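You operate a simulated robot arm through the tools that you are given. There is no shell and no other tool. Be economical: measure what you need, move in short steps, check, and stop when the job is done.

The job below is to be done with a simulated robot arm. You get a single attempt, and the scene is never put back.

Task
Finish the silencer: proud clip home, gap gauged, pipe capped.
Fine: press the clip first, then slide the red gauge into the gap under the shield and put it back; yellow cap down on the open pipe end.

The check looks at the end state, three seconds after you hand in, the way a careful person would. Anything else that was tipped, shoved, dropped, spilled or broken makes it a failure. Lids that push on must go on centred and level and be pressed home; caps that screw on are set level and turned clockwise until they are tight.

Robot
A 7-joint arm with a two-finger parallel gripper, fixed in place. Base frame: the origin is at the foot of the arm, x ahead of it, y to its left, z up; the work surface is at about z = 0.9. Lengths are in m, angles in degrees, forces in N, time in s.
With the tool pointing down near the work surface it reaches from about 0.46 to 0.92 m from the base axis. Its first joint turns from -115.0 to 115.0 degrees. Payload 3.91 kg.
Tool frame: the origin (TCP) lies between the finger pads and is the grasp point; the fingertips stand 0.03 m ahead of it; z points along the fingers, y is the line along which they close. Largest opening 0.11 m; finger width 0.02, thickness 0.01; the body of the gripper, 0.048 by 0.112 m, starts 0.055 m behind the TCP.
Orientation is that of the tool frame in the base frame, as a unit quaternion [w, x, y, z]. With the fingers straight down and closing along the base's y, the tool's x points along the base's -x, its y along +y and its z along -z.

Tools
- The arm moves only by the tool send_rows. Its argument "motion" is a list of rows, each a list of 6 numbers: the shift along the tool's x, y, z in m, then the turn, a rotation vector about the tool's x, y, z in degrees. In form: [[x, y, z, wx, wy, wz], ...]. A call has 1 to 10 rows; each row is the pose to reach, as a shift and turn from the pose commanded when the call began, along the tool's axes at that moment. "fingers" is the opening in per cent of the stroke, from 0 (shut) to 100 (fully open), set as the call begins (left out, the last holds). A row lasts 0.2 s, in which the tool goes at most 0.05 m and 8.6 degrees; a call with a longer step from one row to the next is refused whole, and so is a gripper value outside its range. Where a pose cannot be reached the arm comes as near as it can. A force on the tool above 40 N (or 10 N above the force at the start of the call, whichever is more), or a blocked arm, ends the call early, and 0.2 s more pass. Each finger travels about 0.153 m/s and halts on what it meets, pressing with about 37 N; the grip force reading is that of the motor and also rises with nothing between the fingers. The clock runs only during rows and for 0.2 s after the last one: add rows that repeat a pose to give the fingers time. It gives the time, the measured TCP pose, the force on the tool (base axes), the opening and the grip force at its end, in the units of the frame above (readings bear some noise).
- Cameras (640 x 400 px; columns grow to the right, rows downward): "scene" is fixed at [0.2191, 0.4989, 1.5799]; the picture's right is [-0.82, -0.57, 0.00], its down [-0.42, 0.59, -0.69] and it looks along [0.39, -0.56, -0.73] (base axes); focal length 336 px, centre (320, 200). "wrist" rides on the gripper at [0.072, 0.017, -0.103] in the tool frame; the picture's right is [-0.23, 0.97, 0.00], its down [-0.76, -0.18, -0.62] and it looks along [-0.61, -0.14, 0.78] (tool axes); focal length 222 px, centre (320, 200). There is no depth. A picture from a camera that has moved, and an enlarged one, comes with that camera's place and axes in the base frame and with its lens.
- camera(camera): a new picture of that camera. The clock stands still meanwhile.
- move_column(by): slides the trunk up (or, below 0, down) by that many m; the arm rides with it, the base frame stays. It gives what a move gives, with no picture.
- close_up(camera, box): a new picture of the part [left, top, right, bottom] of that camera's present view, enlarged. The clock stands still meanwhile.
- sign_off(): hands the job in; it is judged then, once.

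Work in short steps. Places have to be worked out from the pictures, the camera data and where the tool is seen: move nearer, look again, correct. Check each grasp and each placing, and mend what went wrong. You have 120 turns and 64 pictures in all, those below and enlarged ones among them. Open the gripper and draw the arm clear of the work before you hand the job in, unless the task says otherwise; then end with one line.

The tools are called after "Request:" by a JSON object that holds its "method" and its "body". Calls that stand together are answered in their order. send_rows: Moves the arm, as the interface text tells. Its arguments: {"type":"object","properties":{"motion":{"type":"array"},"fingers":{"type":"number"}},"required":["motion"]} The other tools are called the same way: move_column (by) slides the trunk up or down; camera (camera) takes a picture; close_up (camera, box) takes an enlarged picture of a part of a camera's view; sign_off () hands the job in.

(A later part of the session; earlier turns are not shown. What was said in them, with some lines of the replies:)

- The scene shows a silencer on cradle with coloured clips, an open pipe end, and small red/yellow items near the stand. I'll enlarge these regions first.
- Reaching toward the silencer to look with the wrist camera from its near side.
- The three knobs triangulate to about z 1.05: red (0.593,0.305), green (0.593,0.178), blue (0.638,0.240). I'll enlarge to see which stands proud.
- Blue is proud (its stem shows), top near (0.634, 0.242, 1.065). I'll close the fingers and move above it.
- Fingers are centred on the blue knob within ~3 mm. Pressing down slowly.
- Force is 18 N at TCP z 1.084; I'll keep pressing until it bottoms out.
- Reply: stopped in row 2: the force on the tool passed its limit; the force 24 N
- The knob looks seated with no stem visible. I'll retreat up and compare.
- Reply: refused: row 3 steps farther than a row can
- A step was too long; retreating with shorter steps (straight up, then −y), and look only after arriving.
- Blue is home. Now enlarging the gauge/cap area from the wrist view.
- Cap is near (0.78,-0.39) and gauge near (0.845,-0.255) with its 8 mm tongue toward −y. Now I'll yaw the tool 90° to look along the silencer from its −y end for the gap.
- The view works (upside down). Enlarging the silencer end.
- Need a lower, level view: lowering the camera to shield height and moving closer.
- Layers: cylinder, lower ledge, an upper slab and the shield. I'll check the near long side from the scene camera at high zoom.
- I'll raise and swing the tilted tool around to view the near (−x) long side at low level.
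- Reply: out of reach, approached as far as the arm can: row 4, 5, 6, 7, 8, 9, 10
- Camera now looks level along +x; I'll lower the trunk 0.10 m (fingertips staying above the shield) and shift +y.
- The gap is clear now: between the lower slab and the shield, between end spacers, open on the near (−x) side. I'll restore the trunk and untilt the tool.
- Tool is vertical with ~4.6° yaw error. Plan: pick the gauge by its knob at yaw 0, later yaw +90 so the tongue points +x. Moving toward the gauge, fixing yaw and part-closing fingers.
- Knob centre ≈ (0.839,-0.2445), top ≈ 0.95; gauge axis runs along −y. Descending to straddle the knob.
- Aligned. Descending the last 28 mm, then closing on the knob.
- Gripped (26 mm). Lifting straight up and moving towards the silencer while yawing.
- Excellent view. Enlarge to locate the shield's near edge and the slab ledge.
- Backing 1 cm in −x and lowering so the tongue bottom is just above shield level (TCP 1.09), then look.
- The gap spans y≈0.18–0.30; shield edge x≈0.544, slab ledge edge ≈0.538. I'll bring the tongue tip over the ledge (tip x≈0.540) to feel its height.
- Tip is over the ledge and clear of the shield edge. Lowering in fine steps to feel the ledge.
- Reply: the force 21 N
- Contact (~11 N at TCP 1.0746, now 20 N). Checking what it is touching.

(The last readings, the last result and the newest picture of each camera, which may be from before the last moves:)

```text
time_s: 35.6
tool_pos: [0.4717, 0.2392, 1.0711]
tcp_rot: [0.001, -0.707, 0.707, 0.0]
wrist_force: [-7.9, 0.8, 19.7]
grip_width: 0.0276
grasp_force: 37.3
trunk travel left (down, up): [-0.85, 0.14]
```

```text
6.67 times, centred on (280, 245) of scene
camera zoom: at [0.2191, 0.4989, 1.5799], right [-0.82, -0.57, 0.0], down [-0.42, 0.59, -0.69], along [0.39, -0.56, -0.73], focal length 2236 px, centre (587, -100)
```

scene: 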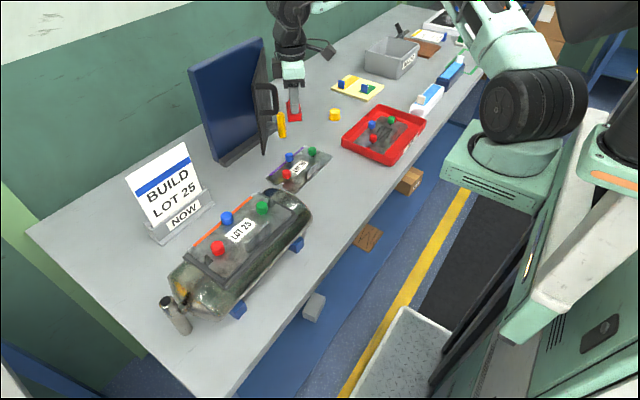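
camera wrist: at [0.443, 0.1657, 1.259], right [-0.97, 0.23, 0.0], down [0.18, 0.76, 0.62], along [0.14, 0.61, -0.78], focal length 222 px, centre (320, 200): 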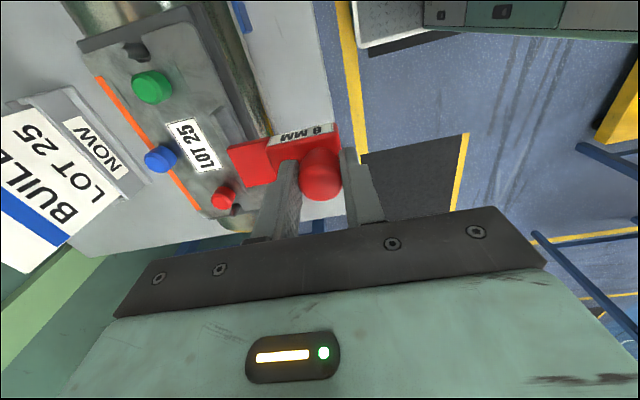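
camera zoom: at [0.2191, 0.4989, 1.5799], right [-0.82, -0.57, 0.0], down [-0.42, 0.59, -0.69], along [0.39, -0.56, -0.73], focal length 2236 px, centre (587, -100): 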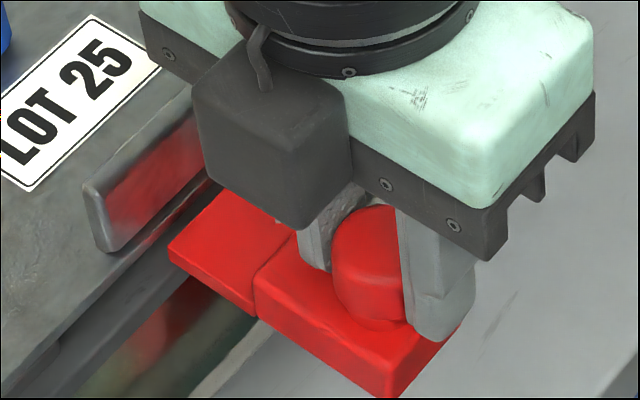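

Tip is resting on the ledge, ahead of the shield edge. Easing up to unload and find exact contact height.

Request:
{"method": "send_rows", "body": {"motion": [[0, 0, -0.002, 0, 0, 0], [0, 0, -0.004, 0, 0, 0], [0, 0, -0.004, 0, 0, 0]]}}

Request:
{"method": "send_rows", "body": {"motion": [[0, 0, -0.001, 0, 0, 0], [0, 0, -0.001, 0, 0, 0]]}}

Request:
{"method": "close_up", "body": {"camera": "wrist", "box": [180, 60, 370, 230]}}

```text
time_s: 36.4
tool_pos: [0.4721, 0.2382, 1.0741]
tcp_rot: [0.001, -0.706, 0.708, -0.001]
wrist_force: [1.8, -1.5, 7.1]
grip_width: 0.0266
grasp_force: 37.0
trunk travel left (down, up): [-0.85, 0.14]
```

```text
time_s: 37.0
tool_pos: [0.4707, 0.2395, 1.0768]
tcp_rot: [0.001, -0.706, 0.708, -0.001]
wrist_force: [0.0, 0.0, -0.3]
grip_width: 0.0265
grasp_force: 37.6
trunk travel left (down, up): [-0.85, 0.14]
```

```text
2.35 times, centred on (275, 145) of wrist
camera zoom: at [0.4539, 0.1666, 1.1782], right [-0.97, 0.23, 0.0], down [0.18, 0.76, 0.62], along [0.14, 0.61, -0.78], focal length 523 px, centre (426, 329)
```

zoom: 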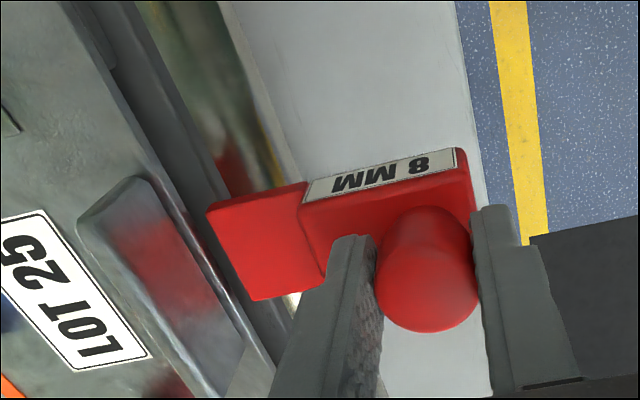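

Unloaded just above the ledge (TCP ≈1.076). Sliding in +x gently.

Request:
{"method": "send_rows", "body": {"motion": [[0, -0.003, 0, 0, 0, 0], [0, -0.006, 0, 0, 0, 0], [0, -0.009, 0, 0, 0, 0], [0, -0.012, 0, 0, 0, 0], [0, -0.012, 0, 0, 0, 0]]}}

Request:
{"method": "close_up", "body": {"camera": "wrist", "box": [180, 60, 370, 230]}}

```text
time_s: 38.0
tool_pos: [0.4794, 0.2394, 1.0756]
tcp_rot: [0.002, 0.709, -0.706, -0.004]
wrist_force: [-0.2, 0.2, -1.0]
grip_width: 0.0267
grasp_force: 37.0
trunk travel left (down, up): [-0.85, 0.14]
stopped in row 5: the force on the tool passed its limit (the readings are from after the stop); the commanded pose is now the measured one
```

```text
2.35 times, centred on (275, 145) of wrist
camera zoom: at [0.4626, 0.167, 1.1787], right [-0.97, 0.22, 0.01], down [0.18, 0.76, 0.62], along [0.13, 0.61, -0.78], focal length 523 px, centre (426, 329)
```

zoom: 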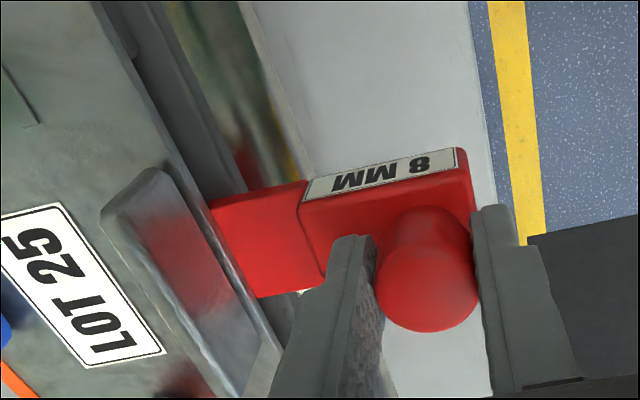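

It butted against the shield edge, slightly high. I'll back off 3 mm, lower ~1.5 mm to light ledge contact and slide again.

Request:
{"method": "send_rows", "body": {"motion": [[0, 0.003, 0, 0, 0, 0], [0, 0.004, 0.0015, 0, 0, 0], [0, 0.004, 0.0015, 0, 0, 0]]}}

Request:
{"method": "send_rows", "body": {"motion": [[0, -0.002, 0, 0, 0, 0], [0, -0.004, 0, 0, 0, 0], [0, -0.006, 0, 0, 0, 0], [0, -0.008, 0, 0, 0, 0], [0, -0.01, 0, 0, 0, 0], [0, -0.012, 0, 0, 0, 0]]}}

```text
time_s: 38.9
tool_pos: [0.4759, 0.2396, 1.0748]
tcp_rot: [0.001, 0.709, -0.705, -0.002]
wrist_force: [3.5, 0.2, 10.7]
grip_width: 0.0267
grasp_force: 37.0
trunk travel left (down, up): [-0.85, 0.14]
```

```text
time_s: 40.2
tool_pos: [0.4869, 0.2406, 1.0736]
tcp_rot: [0.002, 0.709, -0.705, -0.003]
wrist_force: [-4.1, 0.7, 9.7]
grip_width: 0.0268
grasp_force: 36.4
trunk travel left (down, up): [-0.85, 0.14]
```

It is sliding in (low force). Continuing until the block nears the edge.

Request:
{"method": "send_rows", "body": {"motion": [[0, -0.003, 0, 0, 0, 0], [0, -0.006, 0, 0, 0, 0], [0, -0.009, 0, 0, 0, 0], [0, -0.012, 0, 0, 0, 0], [0, -0.015, 0, 0, 0, 0], [0, -0.018, 0, 0, 0, 0]]}}

Request:
{"method": "close_up", "body": {"camera": "wrist", "box": [180, 60, 370, 230]}}

```text
time_s: 41.6
tool_pos: [0.5043, 0.2409, 1.0746]
tcp_rot: [0.002, 0.709, -0.705, -0.003]
wrist_force: [-5.8, -1.9, 9.3]
grip_width: 0.0268
grasp_force: 37.1
trunk travel left (down, up): [-0.85, 0.14]
```

```text
2.35 times, centred on (275, 145) of wrist
camera zoom: at [0.4877, 0.1675, 1.1781], right [-0.97, 0.22, 0.01], down [0.18, 0.76, 0.62], along [0.13, 0.61, -0.78], focal length 523 px, centre (426, 329)
```

zoom: 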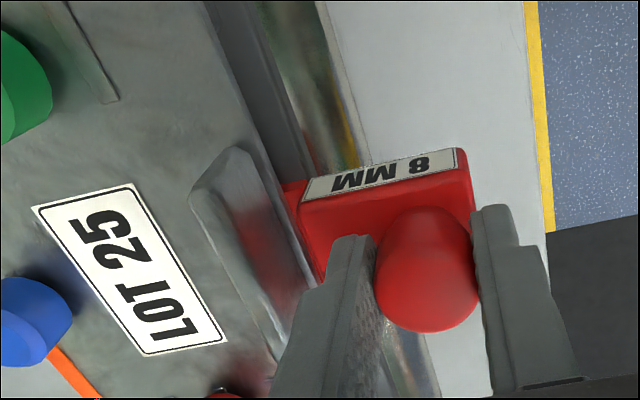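

Tongue is well under the shield. 3 mm more, hold, then withdraw straight out.

Request:
{"method": "send_rows", "body": {"motion": [[0, -0.003, 0, 0, 0, 0], [0, -0.003, 0, 0, 0, 0], [0, -0.003, 0, 0, 0, 0], [0, -0.003, 0, 0, 0, 0]]}}

Request:
{"method": "send_rows", "body": {"motion": [[0, 0.005, 0, 0, 0, 0], [0, 0.012, 0, 0, 0, 0], [0, 0.02, 0, 0, 0, 0], [0, 0.028, 0, 0, 0, 0], [0, 0.036, 0, 0, 0, 0], [0, 0.046, 0, 0, 0, 0], [0, 0.054, 0, 0, 0, 0], [0, 0.054, -0.03, 0, 0, 0], [0, 0.054, -0.075, 0, 0, 0], [0, 0.054, -0.09, 0, 0, 0]]}}

Request:
{"method": "close_up", "body": {"camera": "wrist", "box": [100, 20, 370, 230]}}

```text
time_s: 42.6
tool_pos: [0.5072, 0.2424, 1.0744]
tcp_rot: [0.002, 0.708, -0.706, -0.003]
wrist_force: [-17.2, 0.1, 20.6]
grip_width: 0.0269
grasp_force: 37.4
trunk travel left (down, up): [-0.85, 0.14]
```

```text
time_s: 44.9
tool_pos: [0.4552, 0.2397, 1.165]
tcp_rot: [0.002, 0.708, -0.706, -0.004]
wrist_force: [0.2, 0.6, -1.2]
grip_width: 0.0265
grasp_force: 36.9
trunk travel left (down, up): [-0.85, 0.14]
```

```text
1.90 times, centred on (235, 125) of wrist
camera zoom: at [0.4377, 0.1673, 1.2672], right [-0.97, 0.22, 0.01], down [0.18, 0.76, 0.62], along [0.13, 0.61, -0.78], focal length 423 px, centre (482, 343)
```

zoom: 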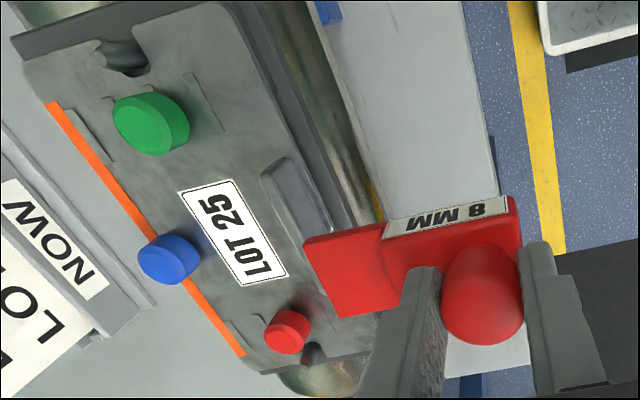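

Gauging done (block seated against the edge, then withdrawn). Carrying the gauge back to its original spot.

Request:
{"method": "send_rows", "body": {"motion": [[0.034, -0.027, 0, 0, 0, 6.5], [0.068, -0.054, 0, 0, 0, 13], [0.102, -0.081, 0, 0, 0, 19.5], [0.136, -0.108, 0, 0, 0, 26], [0.17, -0.135, 0, 0, 0, 32.5], [0.204, -0.162, 0, 0, 0, 39], [0.238, -0.189, 0, 0, 0, 45.5], [0.272, -0.216, 0, 0, 0, 52], [0.306, -0.243, 0, 0, 0, 58.5], [0.34, -0.269, 0, 0, 0, 65]]}}

```text
time_s: 47.0
tool_pos: [0.724, -0.0985, 1.1636]
tcp_rot: [-0.004, -0.218, 0.976, 0.001]
wrist_force: [0.1, -0.1, -0.4]
grip_width: 0.027
grasp_force: 37.2
trunk travel left (down, up): [-0.85, 0.14]
```

Request:
{"method": "send_rows", "body": {"motion": [[-0.008, -0.036, 0, 0, 0, 5], [-0.017, -0.073, 0, 0, 0, 10], [-0.025, -0.109, 0, 0, 0, 15], [-0.033, -0.145, 0, 0, 0, 20], [-0.0416, -0.1815, 0.0, 0, 0, 25.2], [-0.0416, -0.1815, 0.04, 0, 0, 25.2], [-0.0416, -0.1815, 0.085, 0, 0, 25.2], [-0.0416, -0.1815, 0.13, 0, 0, 25.2], [-0.0416, -0.1815, 0.17, 0, 0, 25.2], [-0.0416, -0.1815, 0.17, 0, 0, 25.2]]}}

Request:
{"method": "close_up", "body": {"camera": "wrist", "box": [200, 60, 440, 210]}}

```text
time_s: 49.2
tool_pos: [0.8383, -0.2442, 0.9903]
tcp_rot: [-0.004, -0.002, 1.0, 0.001]
wrist_force: [-0.1, -0.3, -1.1]
grip_width: 0.0267
grasp_force: 36.8
trunk travel left (down, up): [-0.85, 0.14]
```

```text
2.67 times, centred on (320, 135) of wrist
camera zoom: at [0.7668, -0.2281, 1.0937], right [0.23, 0.97, 0.0], down [0.77, -0.18, 0.62], along [0.6, -0.14, -0.79], focal length 592 px, centre (320, 373)
```

zoom: 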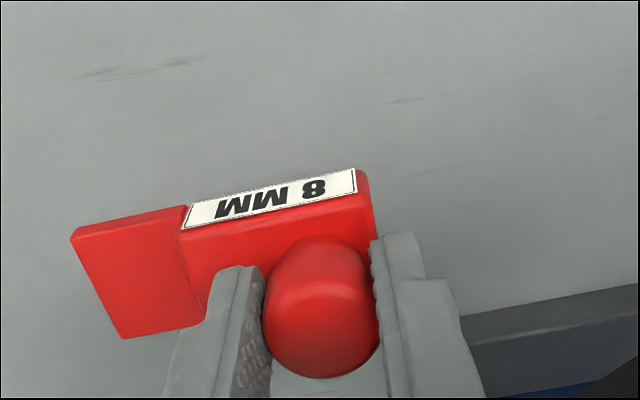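

Lowering the last 33 mm onto the table, then releasing.

Request:
{"method": "send_rows", "body": {"motion": [[0, 0, 0.012, 0, 0, 0], [0, 0, 0.022, 0, 0, 0], [0, 0, 0.028, 0, 0, 0], [0, 0, 0.031, 0, 0, 0], [0, 0, 0.033, 0, 0, 0], [0, 0, 0.033, 0, 0, 0]]}}

```text
time_s: 50.6
tool_pos: [0.8388, -0.2455, 0.9582]
tcp_rot: [-0.003, 0.0, 1.0, 0.001]
wrist_force: [-0.6, -0.1, -1.0]
grip_width: 0.0267
grasp_force: 36.8
trunk travel left (down, up): [-0.85, 0.14]
```

Request:
{"method": "send_rows", "body": {"motion": [[0, 0, 0.001, 0, 0, 0], [0, 0, 0.002, 0, 0, 0], [0, 0, 0.002, 0, 0, 0]]}}

```text
time_s: 51.5
tool_pos: [0.8384, -0.2451, 0.9572]
tcp_rot: [-0.003, -0.002, 1.0, 0.0]
wrist_force: [-2.1, 2.2, 12.3]
grip_width: 0.0266
grasp_force: 37.1
trunk travel left (down, up): [-0.85, 0.14]
```

Touching the table (12 N). Releasing and lifting off.

Request:
{"method": "send_rows", "body": {"motion": [[0, 0, 0, 0, 0, 0], [0, 0, 0, 0, 0, 0], [0, 0, 0, 0, 0, 0], [0, 0, -0.02, 0, 0, 0], [0, 0, -0.05, 0, 0, 0], [0, 0, -0.09, 0, 0, 0], [0, 0, -0.13, 0, 0, 0]], "fingers": 42}}

Request:
{"method": "camera", "body": {"camera": "wrist"}}

Request:
{"method": "close_up", "body": {"camera": "scene", "box": [265, 90, 355, 147]}}

```text
time_s: 53.0
tool_pos: [0.8423, -0.2444, 1.086]
tcp_rot: [-0.005, -0.001, 1.0, 0.001]
wrist_force: [-0.5, -0.4, -0.3]
grip_width: 0.0461
grasp_force: 0.1
trunk travel left (down, up): [-0.85, 0.14]
```

```text
18 pictures are left
camera wrist: at [0.7688, -0.2286, 1.189], right [0.23, 0.97, 0.0], down [0.77, -0.18, 0.62], along [0.6, -0.14, -0.79], focal length 222 px, centre (320, 200)
```

wrist: 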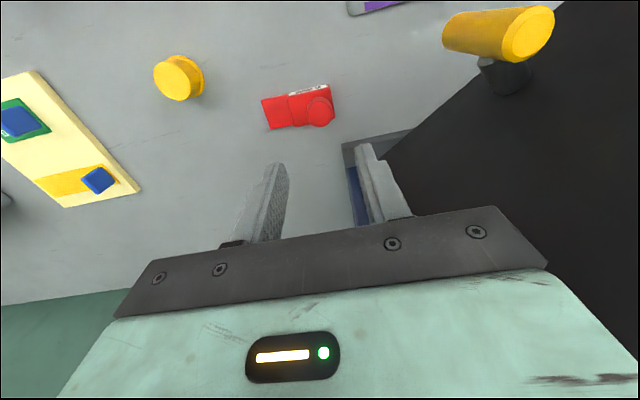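

```text
7.02 times, centred on (310, 118) of scene
camera zoom: at [0.2191, 0.4989, 1.5799], right [-0.82, -0.57, 0.0], down [-0.42, 0.59, -0.69], along [0.39, -0.56, -0.73], focal length 2354 px, centre (390, 772)
```

zoom: 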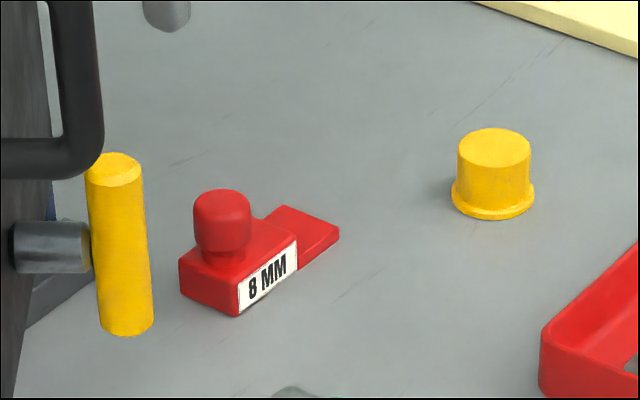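

Gauge is back in its original place. Now moving over the yellow cap (~(0.78,-0.388)), correcting a 0.6° tilt.

Request:
{"method": "send_rows", "body": {"motion": [[0.025, -0.035, 0, 0, -0.3, 0], [0.05, -0.07, 0, 0, -0.6, 0], [0.075, -0.105, 0, 0, -0.6, 0], [0.1, -0.14, 0.01, 0, -0.6, 0], [0.1, -0.14, 0.02, 0, -0.6, 0], [0.1, -0.14, 0.02, 0, -0.6, 0]], "fingers": 62}}

Request:
{"method": "close_up", "body": {"camera": "wrist", "box": [220, 60, 420, 210]}}

```text
time_s: 54.5
tool_pos: [0.7395, -0.3845, 1.0661]
tcp_rot: [0.002, -0.001, 1.0, 0.001]
wrist_force: [0.0, 0.1, 0.5]
grip_width: 0.0684
grasp_force: 0.0
trunk travel left (down, up): [-0.85, 0.14]
```

```text
2.67 times, centred on (320, 135) of wrist
camera zoom: at [0.6667, -0.3687, 1.1687], right [0.23, 0.97, 0.0], down [0.76, -0.18, 0.63], along [0.61, -0.14, -0.78], focal length 592 px, centre (320, 373)
```

zoom: 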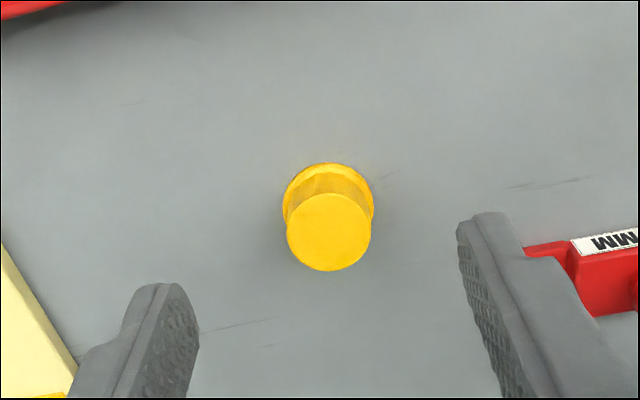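

Cap centre ≈ (0.778,-0.390), top 0.930, Ø≈36 mm. Descending to straddle it with tips just above the flange.

Request:
{"method": "send_rows", "body": {"motion": [[-0.02, -0.003, 0.03, 0, 0, 0], [-0.0385, -0.0053, 0.065, 0, 0, 0], [-0.0385, -0.0053, 0.095, 0, 0, 0], [-0.0385, -0.0053, 0.115, 0, 0, 0], [-0.0385, -0.0053, 0.125, 0, 0, 0], [-0.0385, -0.0053, 0.125, 0, 0, 0]]}}

Request:
{"method": "close_up", "body": {"camera": "wrist", "box": [220, 60, 420, 210]}}

```text
time_s: 55.9
tool_pos: [0.7793, -0.3904, 0.9416]
tcp_rot: [0.003, 0.0, 1.0, 0.001]
wrist_force: [0.2, -0.2, 0.0]
grip_width: 0.0683
grasp_force: 0.1
trunk travel left (down, up): [-0.85, 0.14]
```

```text
2.67 times, centred on (320, 135) of wrist
camera zoom: at [0.7058, -0.3735, 1.044], right [0.23, 0.97, 0.0], down [0.76, -0.18, 0.62], along [0.61, -0.14, -0.78], focal length 592 px, centre (320, 373)
```

zoom: 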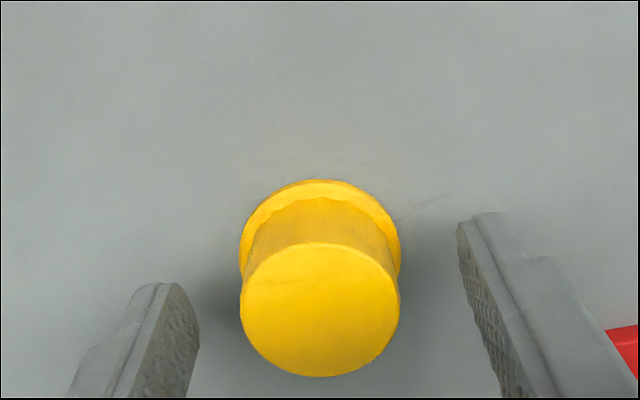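

Centred within ~1–2 mm. Closing on the cap.

Request:
{"method": "send_rows", "body": {"motion": [[0.001, 0, 0, 0, 0, 0], [0.001, 0, 0, 0, 0, 0], [0.001, 0, 0, 0, 0, 0], [0.001, 0, 0, 0, 0, 0]], "fingers": 0}}

Request:
{"method": "send_rows", "body": {"motion": [[0, 0, -0.02, 0, -0.3, 0], [0, 0, -0.06, 0, -0.3, 0], [0, 0, -0.1, 0, -0.3, 0], [0, 0, -0.15, 0, -0.3, 0], [0, 0, -0.2, 0, -0.3, 0], [0, 0, -0.25, 0, -0.3, 0], [0, 0, -0.25, 0, -0.3, 0]]}}

Request:
{"method": "close_up", "body": {"camera": "wrist", "box": [220, 60, 420, 210]}}

```text
time_s: 56.9
tool_pos: [0.779, -0.3894, 0.9413]
tcp_rot: [0.001, 0.0, 1.0, 0.001]
wrist_force: [0.0, -0.4, 0.4]
grip_width: 0.0381
grasp_force: 37.2
trunk travel left (down, up): [-0.85, 0.14]
```

```text
time_s: 58.5
tool_pos: [0.7814, -0.389, 1.194]
tcp_rot: [0.003, -0.001, 1.0, 0.001]
wrist_force: [0.6, -0.5, -1.1]
grip_width: 0.0385
grasp_force: 37.1
trunk travel left (down, up): [-0.85, 0.14]
```

```text
2.67 times, centred on (320, 135) of wrist
camera zoom: at [0.7072, -0.3735, 1.297], right [0.23, 0.97, 0.0], down [0.76, -0.18, 0.63], along [0.61, -0.14, -0.78], focal length 592 px, centre (320, 373)
```

zoom: 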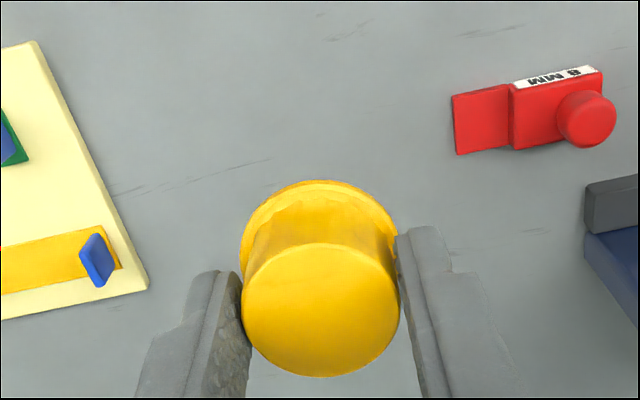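

Cap held level. Carrying it first toward −x, then +y to the pipe at a safe height.

Request:
{"method": "send_rows", "body": {"motion": [[0.045, 0, 0, 0, 0, 0], [0.09, 0.0, 0, 0, 0, 0], [0.135, 0.01, 0, 0, 0, 0], [0.17, 0.04, 0, 0, 0, 0], [0.185, 0.085, 0, 0, 0, 0], [0.195, 0.13, 0, 0, 0, 0], [0.205, 0.175, 0, 0, 0, 0], [0.21, 0.22, 0, 0, 0, 0], [0.215, 0.265, 0, 0, 0, 0], [0.22, 0.31, 0, 0, 0, 0]]}}

Request:
{"method": "send_rows", "body": {"motion": [[0, 0.045, 0, 0, 0, 0], [0, 0.09, 0.0, 0, 0, 0], [0, 0.135, 0, 0, 0, 0], [0, 0.18, 0, 0, 0, 0], [0, 0.225, 0, 0, 0, 0], [0, 0.27, 0, 0, 0, 0], [0, 0.315, 0, 0, 0, 0], [0, 0.36, 0, 0, 0, 0], [0, 0.405, 0, 0, 0, 0], [0, 0.43, 0, 0, 0, 0]]}}

Request:
{"method": "camera", "body": {"camera": "wrist"}}

```text
time_s: 60.6
tool_pos: [0.5555, -0.0796, 1.1916]
tcp_rot: [0.002, 0.001, 1.0, 0.002]
wrist_force: [-0.1, -0.2, 0.6]
grip_width: 0.0383
grasp_force: 37.2
trunk travel left (down, up): [-0.85, 0.14]
```

```text
time_s: 62.9
tool_pos: [0.5576, 0.3504, 1.1906]
tcp_rot: [0.004, -0.001, 1.0, 0.0]
wrist_force: [0.1, -0.2, 0.1]
grip_width: 0.0383
grasp_force: 37.2
trunk travel left (down, up): [-0.85, 0.14]
```

```text
13 pictures are left
camera wrist: at [0.4821, 0.3666, 1.2918], right [0.23, 0.97, 0.0], down [0.76, -0.18, 0.63], along [0.61, -0.14, -0.78], focal length 222 px, centre (320, 200)
```

wrist: 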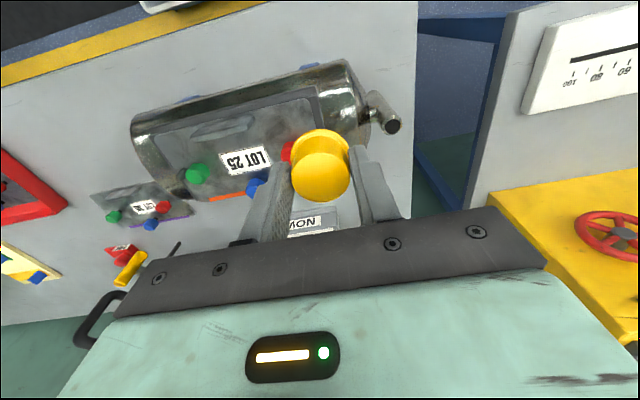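

Pipe mouth triangulates to (0.594, 0.4286, ~1.033). Enlarging both views to refine.

Request:
{"method": "close_up", "body": {"camera": "wrist", "box": [340, 80, 430, 150]}}

Request:
{"method": "close_up", "body": {"camera": "scene", "box": [150, 280, 210, 340]}}

```text
5.71 times, centred on (385, 115) of wrist
camera zoom: at [0.4821, 0.3666, 1.2918], right [0.23, 0.97, 0.0], down [0.76, -0.18, 0.63], along [0.61, -0.14, -0.78], focal length 1269 px, centre (-51, 686)
```

zoom: 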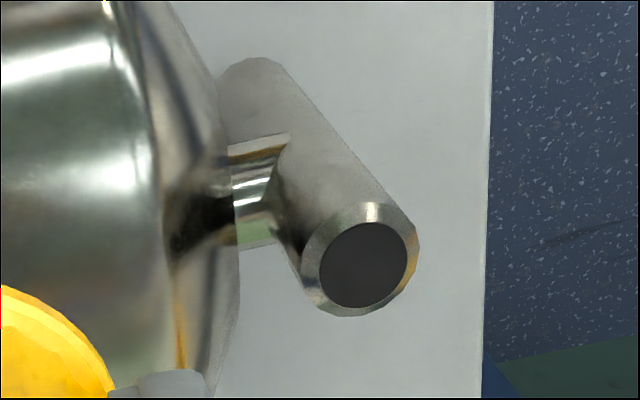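

```text
6.67 times, centred on (180, 310) of scene
camera zoom: at [0.2191, 0.4989, 1.5799], right [-0.82, -0.57, 0.0], down [-0.42, 0.59, -0.69], along [0.39, -0.56, -0.73], focal length 2236 px, centre (1253, -533)
```

zoom: 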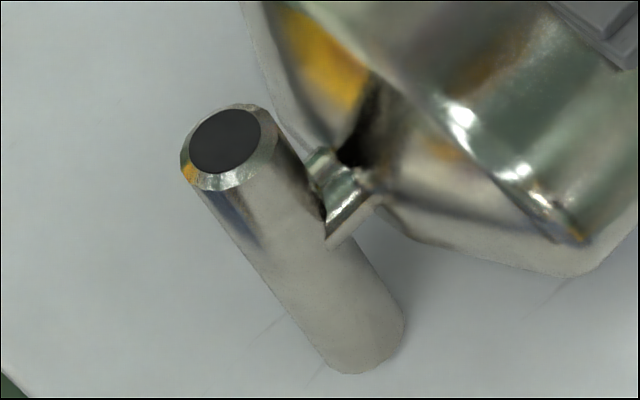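

Pipe mouth ≈ (0.595, 0.4284, 1.032). I'll yaw +90° so the fingers lie along x, clear of the silencer end, and position above the pipe.

Request:
{"method": "send_rows", "body": {"motion": [[-0.004, 0.008, 0, 0, 0, -8.5], [-0.008, 0.016, 0, 0, 0, -17], [-0.012, 0.024, 0, 0, 0, -25.5], [-0.016, 0.032, 0, 0, 0, -34], [-0.02, 0.04, 0, 0, 0, -42.5], [-0.024, 0.048, 0, 0, 0, -51], [-0.028, 0.056, 0, 0, 0, -59.5], [-0.032, 0.064, 0, 0, 0, -68], [-0.036, 0.072, 0, 0, 0, -76.5], [-0.038, 0.079, 0, 0, 0, -85]]}}

Request:
{"method": "send_rows", "body": {"motion": [[0, 0, 0.02, 0, 0, -5], [0, 0, 0.04, 0, 0, -5], [0, 0, 0.06, 0, 0, -5], [0, 0, 0.08, 0, 0, -5], [0, 0, 0.09, 0, 0, -5], [0, 0, 0.09, 0, 0, -5]]}}

Request:
{"method": "camera", "body": {"camera": "wrist"}}

Request:
{"method": "close_up", "body": {"camera": "scene", "box": [130, 240, 230, 340]}}

```text
time_s: 65.0
tool_pos: [0.5921, 0.4219, 1.1919]
tcp_rot: [0.004, -0.62, 0.784, -0.001]
wrist_force: [-0.3, -1.2, 0.2]
grip_width: 0.0384
grasp_force: 36.8
out of reach, approached as far as the arm can: row 10
trunk travel left (down, up): [-0.85, 0.14]
```

```text
time_s: 66.5
tool_pos: [0.5947, 0.412, 1.1146]
tcp_rot: [0.004, -0.653, 0.757, -0.003]
wrist_force: [0.9, 0.7, -0.1]
grip_width: 0.0382
grasp_force: 37.3
out of reach, approached as far as the arm can: row 1, 2, 3, 4, 5, 6
trunk travel left (down, up): [-0.85, 0.14]
```

```text
10 pictures are left
camera wrist: at [0.5657, 0.3419, 1.2164], right [-0.93, 0.37, -0.01], down [0.28, 0.73, 0.63], along [0.24, 0.58, -0.78], focal length 222 px, centre (320, 200)
```

wrist: 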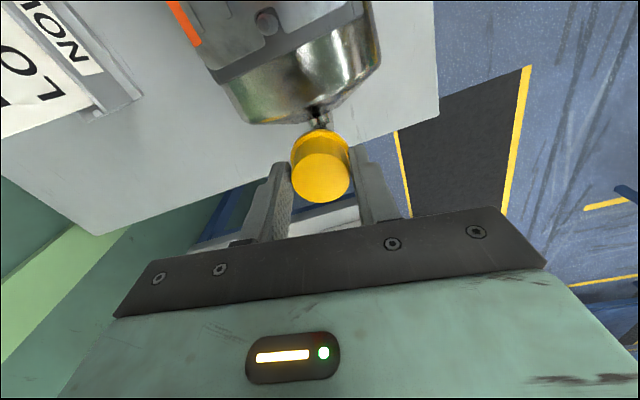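

```text
4.00 times, centred on (180, 290) of scene
camera zoom: at [0.2191, 0.4989, 1.5799], right [-0.82, -0.57, 0.0], down [-0.42, 0.59, -0.69], along [0.39, -0.56, -0.73], focal length 1342 px, centre (880, -160)
```

zoom: 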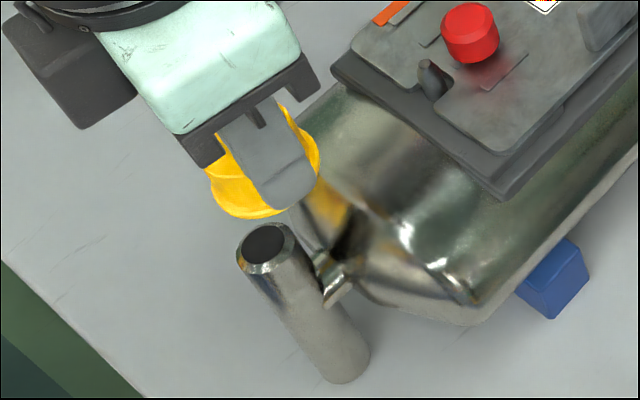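

A joint limit stops yaw at ~81°. I'll back off to about 60–68° yaw, raising slightly for safety.

Request:
{"method": "send_rows", "body": {"motion": [[0, 0, -0.005, 0, 0, 7.2], [0, 0, -0.01, 0, 0, 14.4], [0, 0, -0.01, 0, 0, 21.5], [0, 0, -0.01, 0, 0, 21.5]]}}

```text
time_s: 67.5
tool_pos: [0.5955, 0.4116, 1.1237]
tcp_rot: [0.005, -0.5, 0.866, -0.001]
wrist_force: [-0.3, -0.8, -0.4]
grip_width: 0.0384
grasp_force: 37.3
trunk travel left (down, up): [-0.85, 0.14]
```

Yaw 60° is reachable. Shifting over the pipe axis, levelling the 0.6° tilt, and stopping with the cap ~2.5 cm above the mouth.

Request:
{"method": "send_rows", "body": {"motion": [[-0.008, 0.004, 0, -0.2, 0.2, 0], [-0.0153, 0.0083, 0.005, -0.38, 0.44, 0], [-0.0153, 0.0083, 0.025, -0.38, 0.44, 0], [-0.0153, 0.0083, 0.025, -0.38, 0.44, 0], [-0.0153, 0.0083, 0.025, -0.38, 0.44, 0]]}}

Request:
{"method": "close_up", "body": {"camera": "scene", "box": [130, 240, 230, 340]}}

Request:
{"method": "close_up", "body": {"camera": "wrist", "box": [250, 70, 390, 220]}}

```text
time_s: 68.7
tool_pos: [0.5956, 0.4293, 1.1004]
tcp_rot: [-0.001, -0.501, 0.865, 0.0]
wrist_force: [0.3, 0.4, -0.8]
grip_width: 0.0384
grasp_force: 37.2
trunk travel left (down, up): [-0.85, 0.14]
```

```text
4.00 times, centred on (180, 290) of scene
camera zoom: at [0.2191, 0.4989, 1.5799], right [-0.82, -0.57, 0.0], down [-0.42, 0.59, -0.69], along [0.39, -0.56, -0.73], focal length 1342 px, centre (880, -160)
```

zoom: 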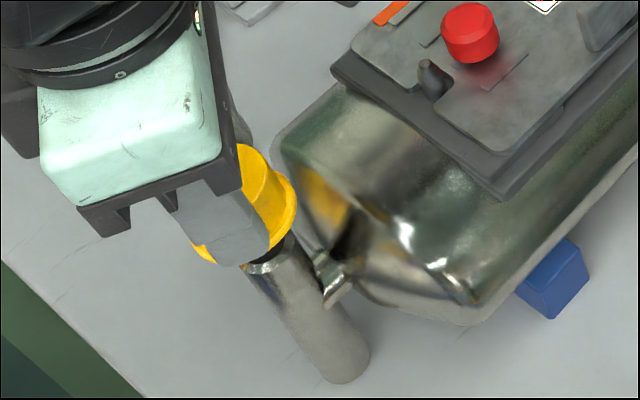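

```text
2.67 times, centred on (320, 145) of wrist
camera zoom: at [0.5442, 0.374, 1.2026], right [-0.73, 0.68, 0.0], down [0.53, 0.57, 0.62], along [0.42, 0.45, -0.78], focal length 592 px, centre (320, 347)
```

zoom: 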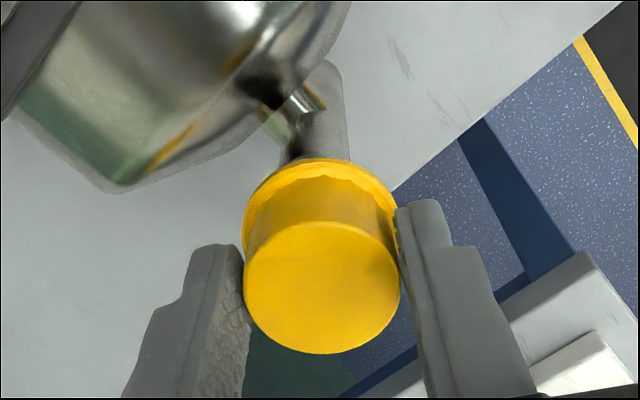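

Alignment agrees in both views within ~1 mm. Descending slowly onto the pipe.

Request:
{"method": "send_rows", "body": {"motion": [[0, 0, 0.01, 0, 0, 0], [0, 0, 0.02, 0, 0, 0], [0, 0, 0.024, 0, 0, 0], [0, 0, 0.027, 0, 0, 0], [0, 0, 0.03, 0, 0, 0], [0, 0, 0.033, 0, 0, 0], [0, 0, 0.033, 0, 0, 0]]}}

```text
time_s: 70.2
tool_pos: [0.5961, 0.4291, 1.0674]
tcp_rot: [-0.001, -0.5, 0.866, 0.0]
wrist_force: [0.4, 1.1, 0.7]
grip_width: 0.0382
grasp_force: 36.5
trunk travel left (down, up): [-0.85, 0.14]
```

No force yet at TCP 1.067 (cap rim should be at/over the mouth). Continuing in 2 mm steps.

Request:
{"method": "send_rows", "body": {"motion": [[0, 0, 0.002, 0, 0, 0], [0, 0, 0.004, 0, 0, 0], [0, 0, 0.006, 0, 0, 0], [0, 0, 0.008, 0, 0, 0], [0, 0, 0.01, 0, 0, 0], [0, 0, 0.01, 0, 0, 0]]}}

Request:
{"method": "close_up", "body": {"camera": "scene", "box": [130, 240, 230, 340]}}

```text
time_s: 71.7
tool_pos: [0.5956, 0.4292, 1.0562]
tcp_rot: [-0.002, -0.501, 0.866, 0.0]
wrist_force: [-0.2, 0.5, -0.1]
grip_width: 0.0381
grasp_force: 36.6
trunk travel left (down, up): [-0.85, 0.14]
```

```text
4.00 times, centred on (180, 290) of scene
camera zoom: at [0.2191, 0.4989, 1.5799], right [-0.82, -0.57, 0.0], down [-0.42, 0.59, -0.69], along [0.39, -0.56, -0.73], focal length 1342 px, centre (880, -160)
```

zoom: 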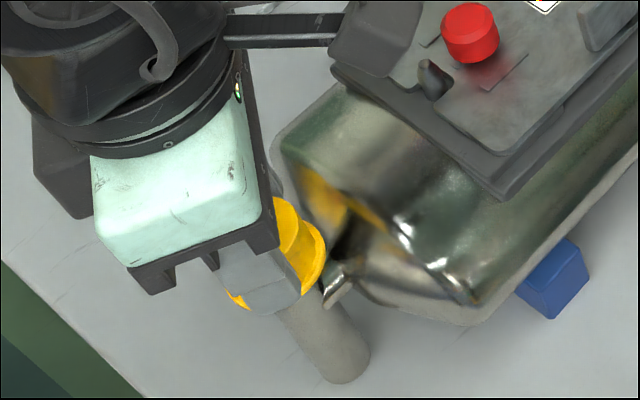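

Cap is over the pipe freely. Continuing down until it seats.

Request:
{"method": "send_rows", "body": {"motion": [[0, 0, 0.002, 0, 0, 0], [0, 0, 0.004, 0, 0, 0], [0, 0, 0.006, 0, 0, 0], [0, 0, 0.008, 0, 0, 0], [0, 0, 0.01, 0, 0, 0], [0, 0, 0.012, 0, 0, 0], [0, 0, 0.014, 0, 0, 0]]}}

```text
time_s: 73.2
tool_pos: [0.5959, 0.43, 1.0466]
tcp_rot: [0.001, -0.501, 0.866, -0.001]
wrist_force: [0.0, 0.7, 23.7]
grip_width: 0.0384
grasp_force: 37.0
trunk travel left (down, up): [-0.85, 0.14]
```

24 N at TCP 1.0466: near seated. I'll release, lift clear, and then press the top home with closed fingers.

Request:
{"method": "send_rows", "body": {"motion": [[0, 0, 0, 0, 0, 0], [0, 0, 0, 0, 0, 0], [0, 0, -0.005, 0, 0, 0], [0, 0, -0.03, 0, 0, 0], [0, 0, -0.06, 0, 0, 0], [0, 0, -0.09, 0, 0, 0], [0, 0, -0.09, 0, 0, 0]], "fingers": 60}}

Request:
{"method": "close_up", "body": {"camera": "wrist", "box": [250, 50, 390, 200]}}

```text
time_s: 74.8
tool_pos: [0.5951, 0.4294, 1.131]
tcp_rot: [-0.002, -0.501, 0.866, 0.0]
wrist_force: [-0.5, -0.3, 0.7]
grip_width: 0.0661
grasp_force: 0.0
trunk travel left (down, up): [-0.85, 0.14]
```

```text
2.67 times, centred on (320, 125) of wrist
camera zoom: at [0.5436, 0.375, 1.2344], right [-0.73, 0.68, 0.0], down [0.53, 0.57, 0.62], along [0.42, 0.45, -0.78], focal length 592 px, centre (320, 400)
```

zoom: 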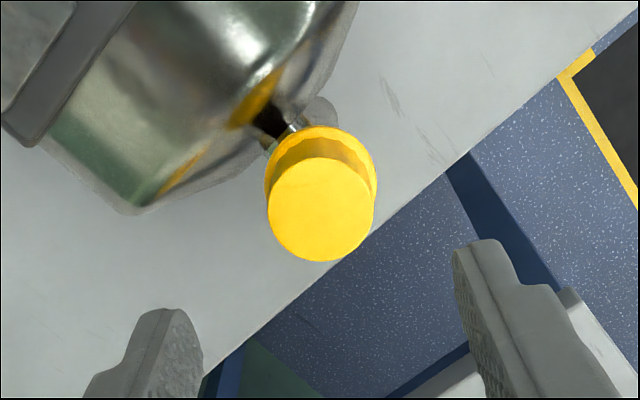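

Cap sits level and centred at (0.594,0.429). Closing fingers and pressing its top.

Request:
{"method": "send_rows", "body": {"motion": [[0, 0, 0, 0, 0, 0], [0, 0, 0, 0, 0, 0], [0, 0, 0.02, 0, 0, 0], [0, 0, 0.04, 0, 0, 0], [0, 0, 0.055, 0, 0, 0], [0, 0, 0.06, 0, 0, 0], [0, 0, 0.063, 0, 0, 0], [0, 0, 0.066, 0, 0, 0], [0, 0, 0.069, 0, 0, 0]], "fingers": 0}}

Request:
{"method": "send_rows", "body": {"motion": [[0, 0, 0.002, 0, 0, 0], [0, 0, 0.004, 0, 0, 0], [0, 0, 0.006, 0, 0, 0], [0, 0, 0.008, 0, 0, 0], [0, 0, 0.01, 0, 0, 0], [0, 0, 0.012, 0, 0, 0], [0, 0, 0.014, 0, 0, 0], [0, 0, 0.016, 0, 0, 0]]}}

```text
time_s: 76.8
tool_pos: [0.5952, 0.4304, 1.0637]
tcp_rot: [-0.001, -0.501, 0.866, -0.001]
wrist_force: [-0.3, -2.3, 3.1]
grip_width: 0.0
grasp_force: 37.2
trunk travel left (down, up): [-0.85, 0.14]
```

```text
time_s: 77.8
tool_pos: [0.596, 0.4297, 1.0622]
tcp_rot: [0.002, -0.5, 0.866, 0.002]
wrist_force: [-2.5, -6.1, 17.0]
grip_width: 0.0
grasp_force: 36.6
trunk travel left (down, up): [-0.85, 0.14]
stopped in row 4: the force on the tool passed its limit (the readings are from after the stop); the commanded pose is now the measured one
```

It stopped hard (>40 N) at TCP 1.062. One more push to confirm it no longer moves.

Request:
{"method": "send_rows", "body": {"motion": [[0, 0, 0.003, 0, 0, 0], [0, 0, 0.006, 0, 0, 0], [0, 0, 0.009, 0, 0, 0], [0, 0, 0.012, 0, 0, 0]]}}

Request:
{"method": "send_rows", "body": {"motion": [[0, 0, -0.02, 0, 0, 0], [0, 0, -0.05, 0, 0, 0], [0, 0, -0.09, 0, 0, 0], [0.04, 0, -0.11, 0, 0, 0], [0.08, 0, -0.13, 0, 0, 0], [0.12, 0.0, -0.14, 0, 0, 0], [0.16, 0.0, -0.14, 0, 0, 0], [0.2, 0.0, -0.14, 0, 0, 0], [0.24, 0, -0.14, 0, 0, 0]]}}

Request:
{"method": "close_up", "body": {"camera": "scene", "box": [130, 240, 230, 340]}}

```text
time_s: 78.3
tool_pos: [0.5972, 0.4314, 1.0632]
tcp_rot: [0.005, -0.499, 0.867, 0.004]
wrist_force: [-3.1, -6.1, 16.2]
grip_width: 0.0
grasp_force: 36.7
trunk travel left (down, up): [-0.85, 0.14]
stopped in row 2: the force on the tool passed its limit (the readings are from after the stop); the commanded pose is now the measured one
```

```text
time_s: 80.3
tool_pos: [0.4752, 0.2197, 1.1978]
tcp_rot: [0.003, -0.5, 0.866, 0.003]
wrist_force: [0.1, 0.9, -0.2]
grip_width: 0.0
grasp_force: 37.0
trunk travel left (down, up): [-0.85, 0.14]
```

```text
4.00 times, centred on (180, 290) of scene
camera zoom: at [0.2191, 0.4989, 1.5799], right [-0.82, -0.57, 0.0], down [-0.42, 0.59, -0.69], along [0.39, -0.56, -0.73], focal length 1342 px, centre (880, -160)
```

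zoom: 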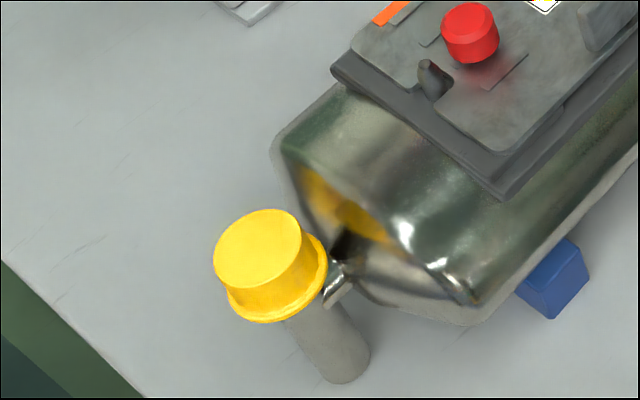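

The cap is seated, centred and level. Opening the gripper, raising clear, then a final overall look.

Request:
{"method": "send_rows", "body": {"motion": [[0, 0, -0.04, 0, 0, 0], [0, 0, -0.08, 0, 0, 0], [0.035, -0.02, -0.08, 0, 0, 0], [0.07, -0.04, -0.08, 0, 0, 0], [0.105, -0.06, -0.08, 0, 0, 0], [0.14, -0.08, -0.08, 0, 0, 0], [0.14, -0.08, -0.08, 0, 0, 0]], "fingers": 100}}

Request:
{"method": "camera", "body": {"camera": "scene"}}

Request:
{"method": "close_up", "body": {"camera": "scene", "box": [150, 180, 330, 320]}}

```text
time_s: 81.9
tool_pos: [0.474, 0.061, 1.2751]
tcp_rot: [0.003, -0.5, 0.866, 0.003]
wrist_force: [0.1, -0.1, 0.4]
grip_width: 0.1101
grasp_force: 0.1
trunk travel left (down, up): [-0.85, 0.14]
```

```text
3 pictures are left
```

scene: 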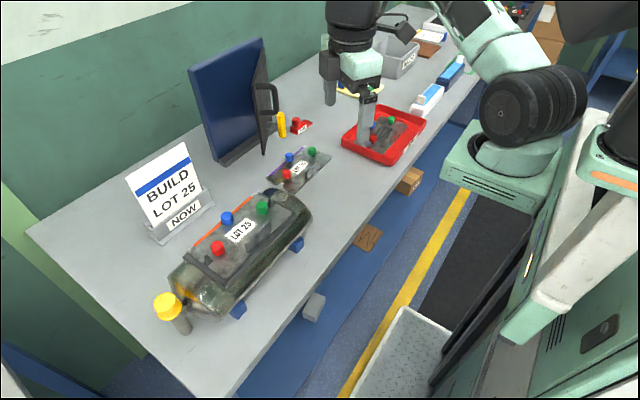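

```text
2.86 times, centred on (240, 250) of scene
camera zoom: at [0.2191, 0.4989, 1.5799], right [-0.82, -0.57, 0.0], down [-0.42, 0.59, -0.69], along [0.39, -0.56, -0.73], focal length 958 px, centre (549, 57)
```

zoom: 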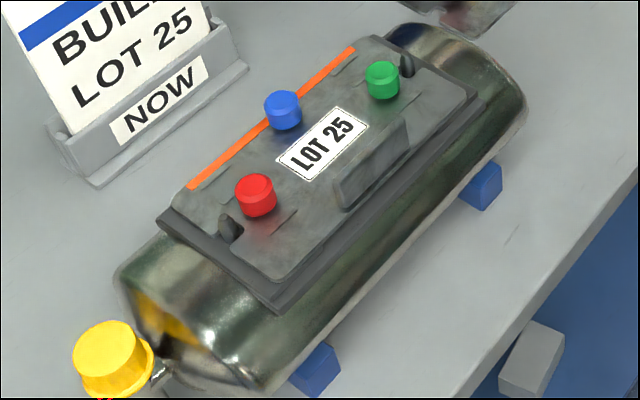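

Everything is in place: the clip is home, the gauge is back, the cap is seated, and the arm is clear with the gripper open. Handing in.

Request:
{"method": "sign_off", "body": {}}

```text
The job is handed in.
```

The silencer is finished and handed in: blue clip pressed home, gap gauged with the 8 mm gauge and the gauge put back in its place, yellow cap pressed fully onto the pipe.
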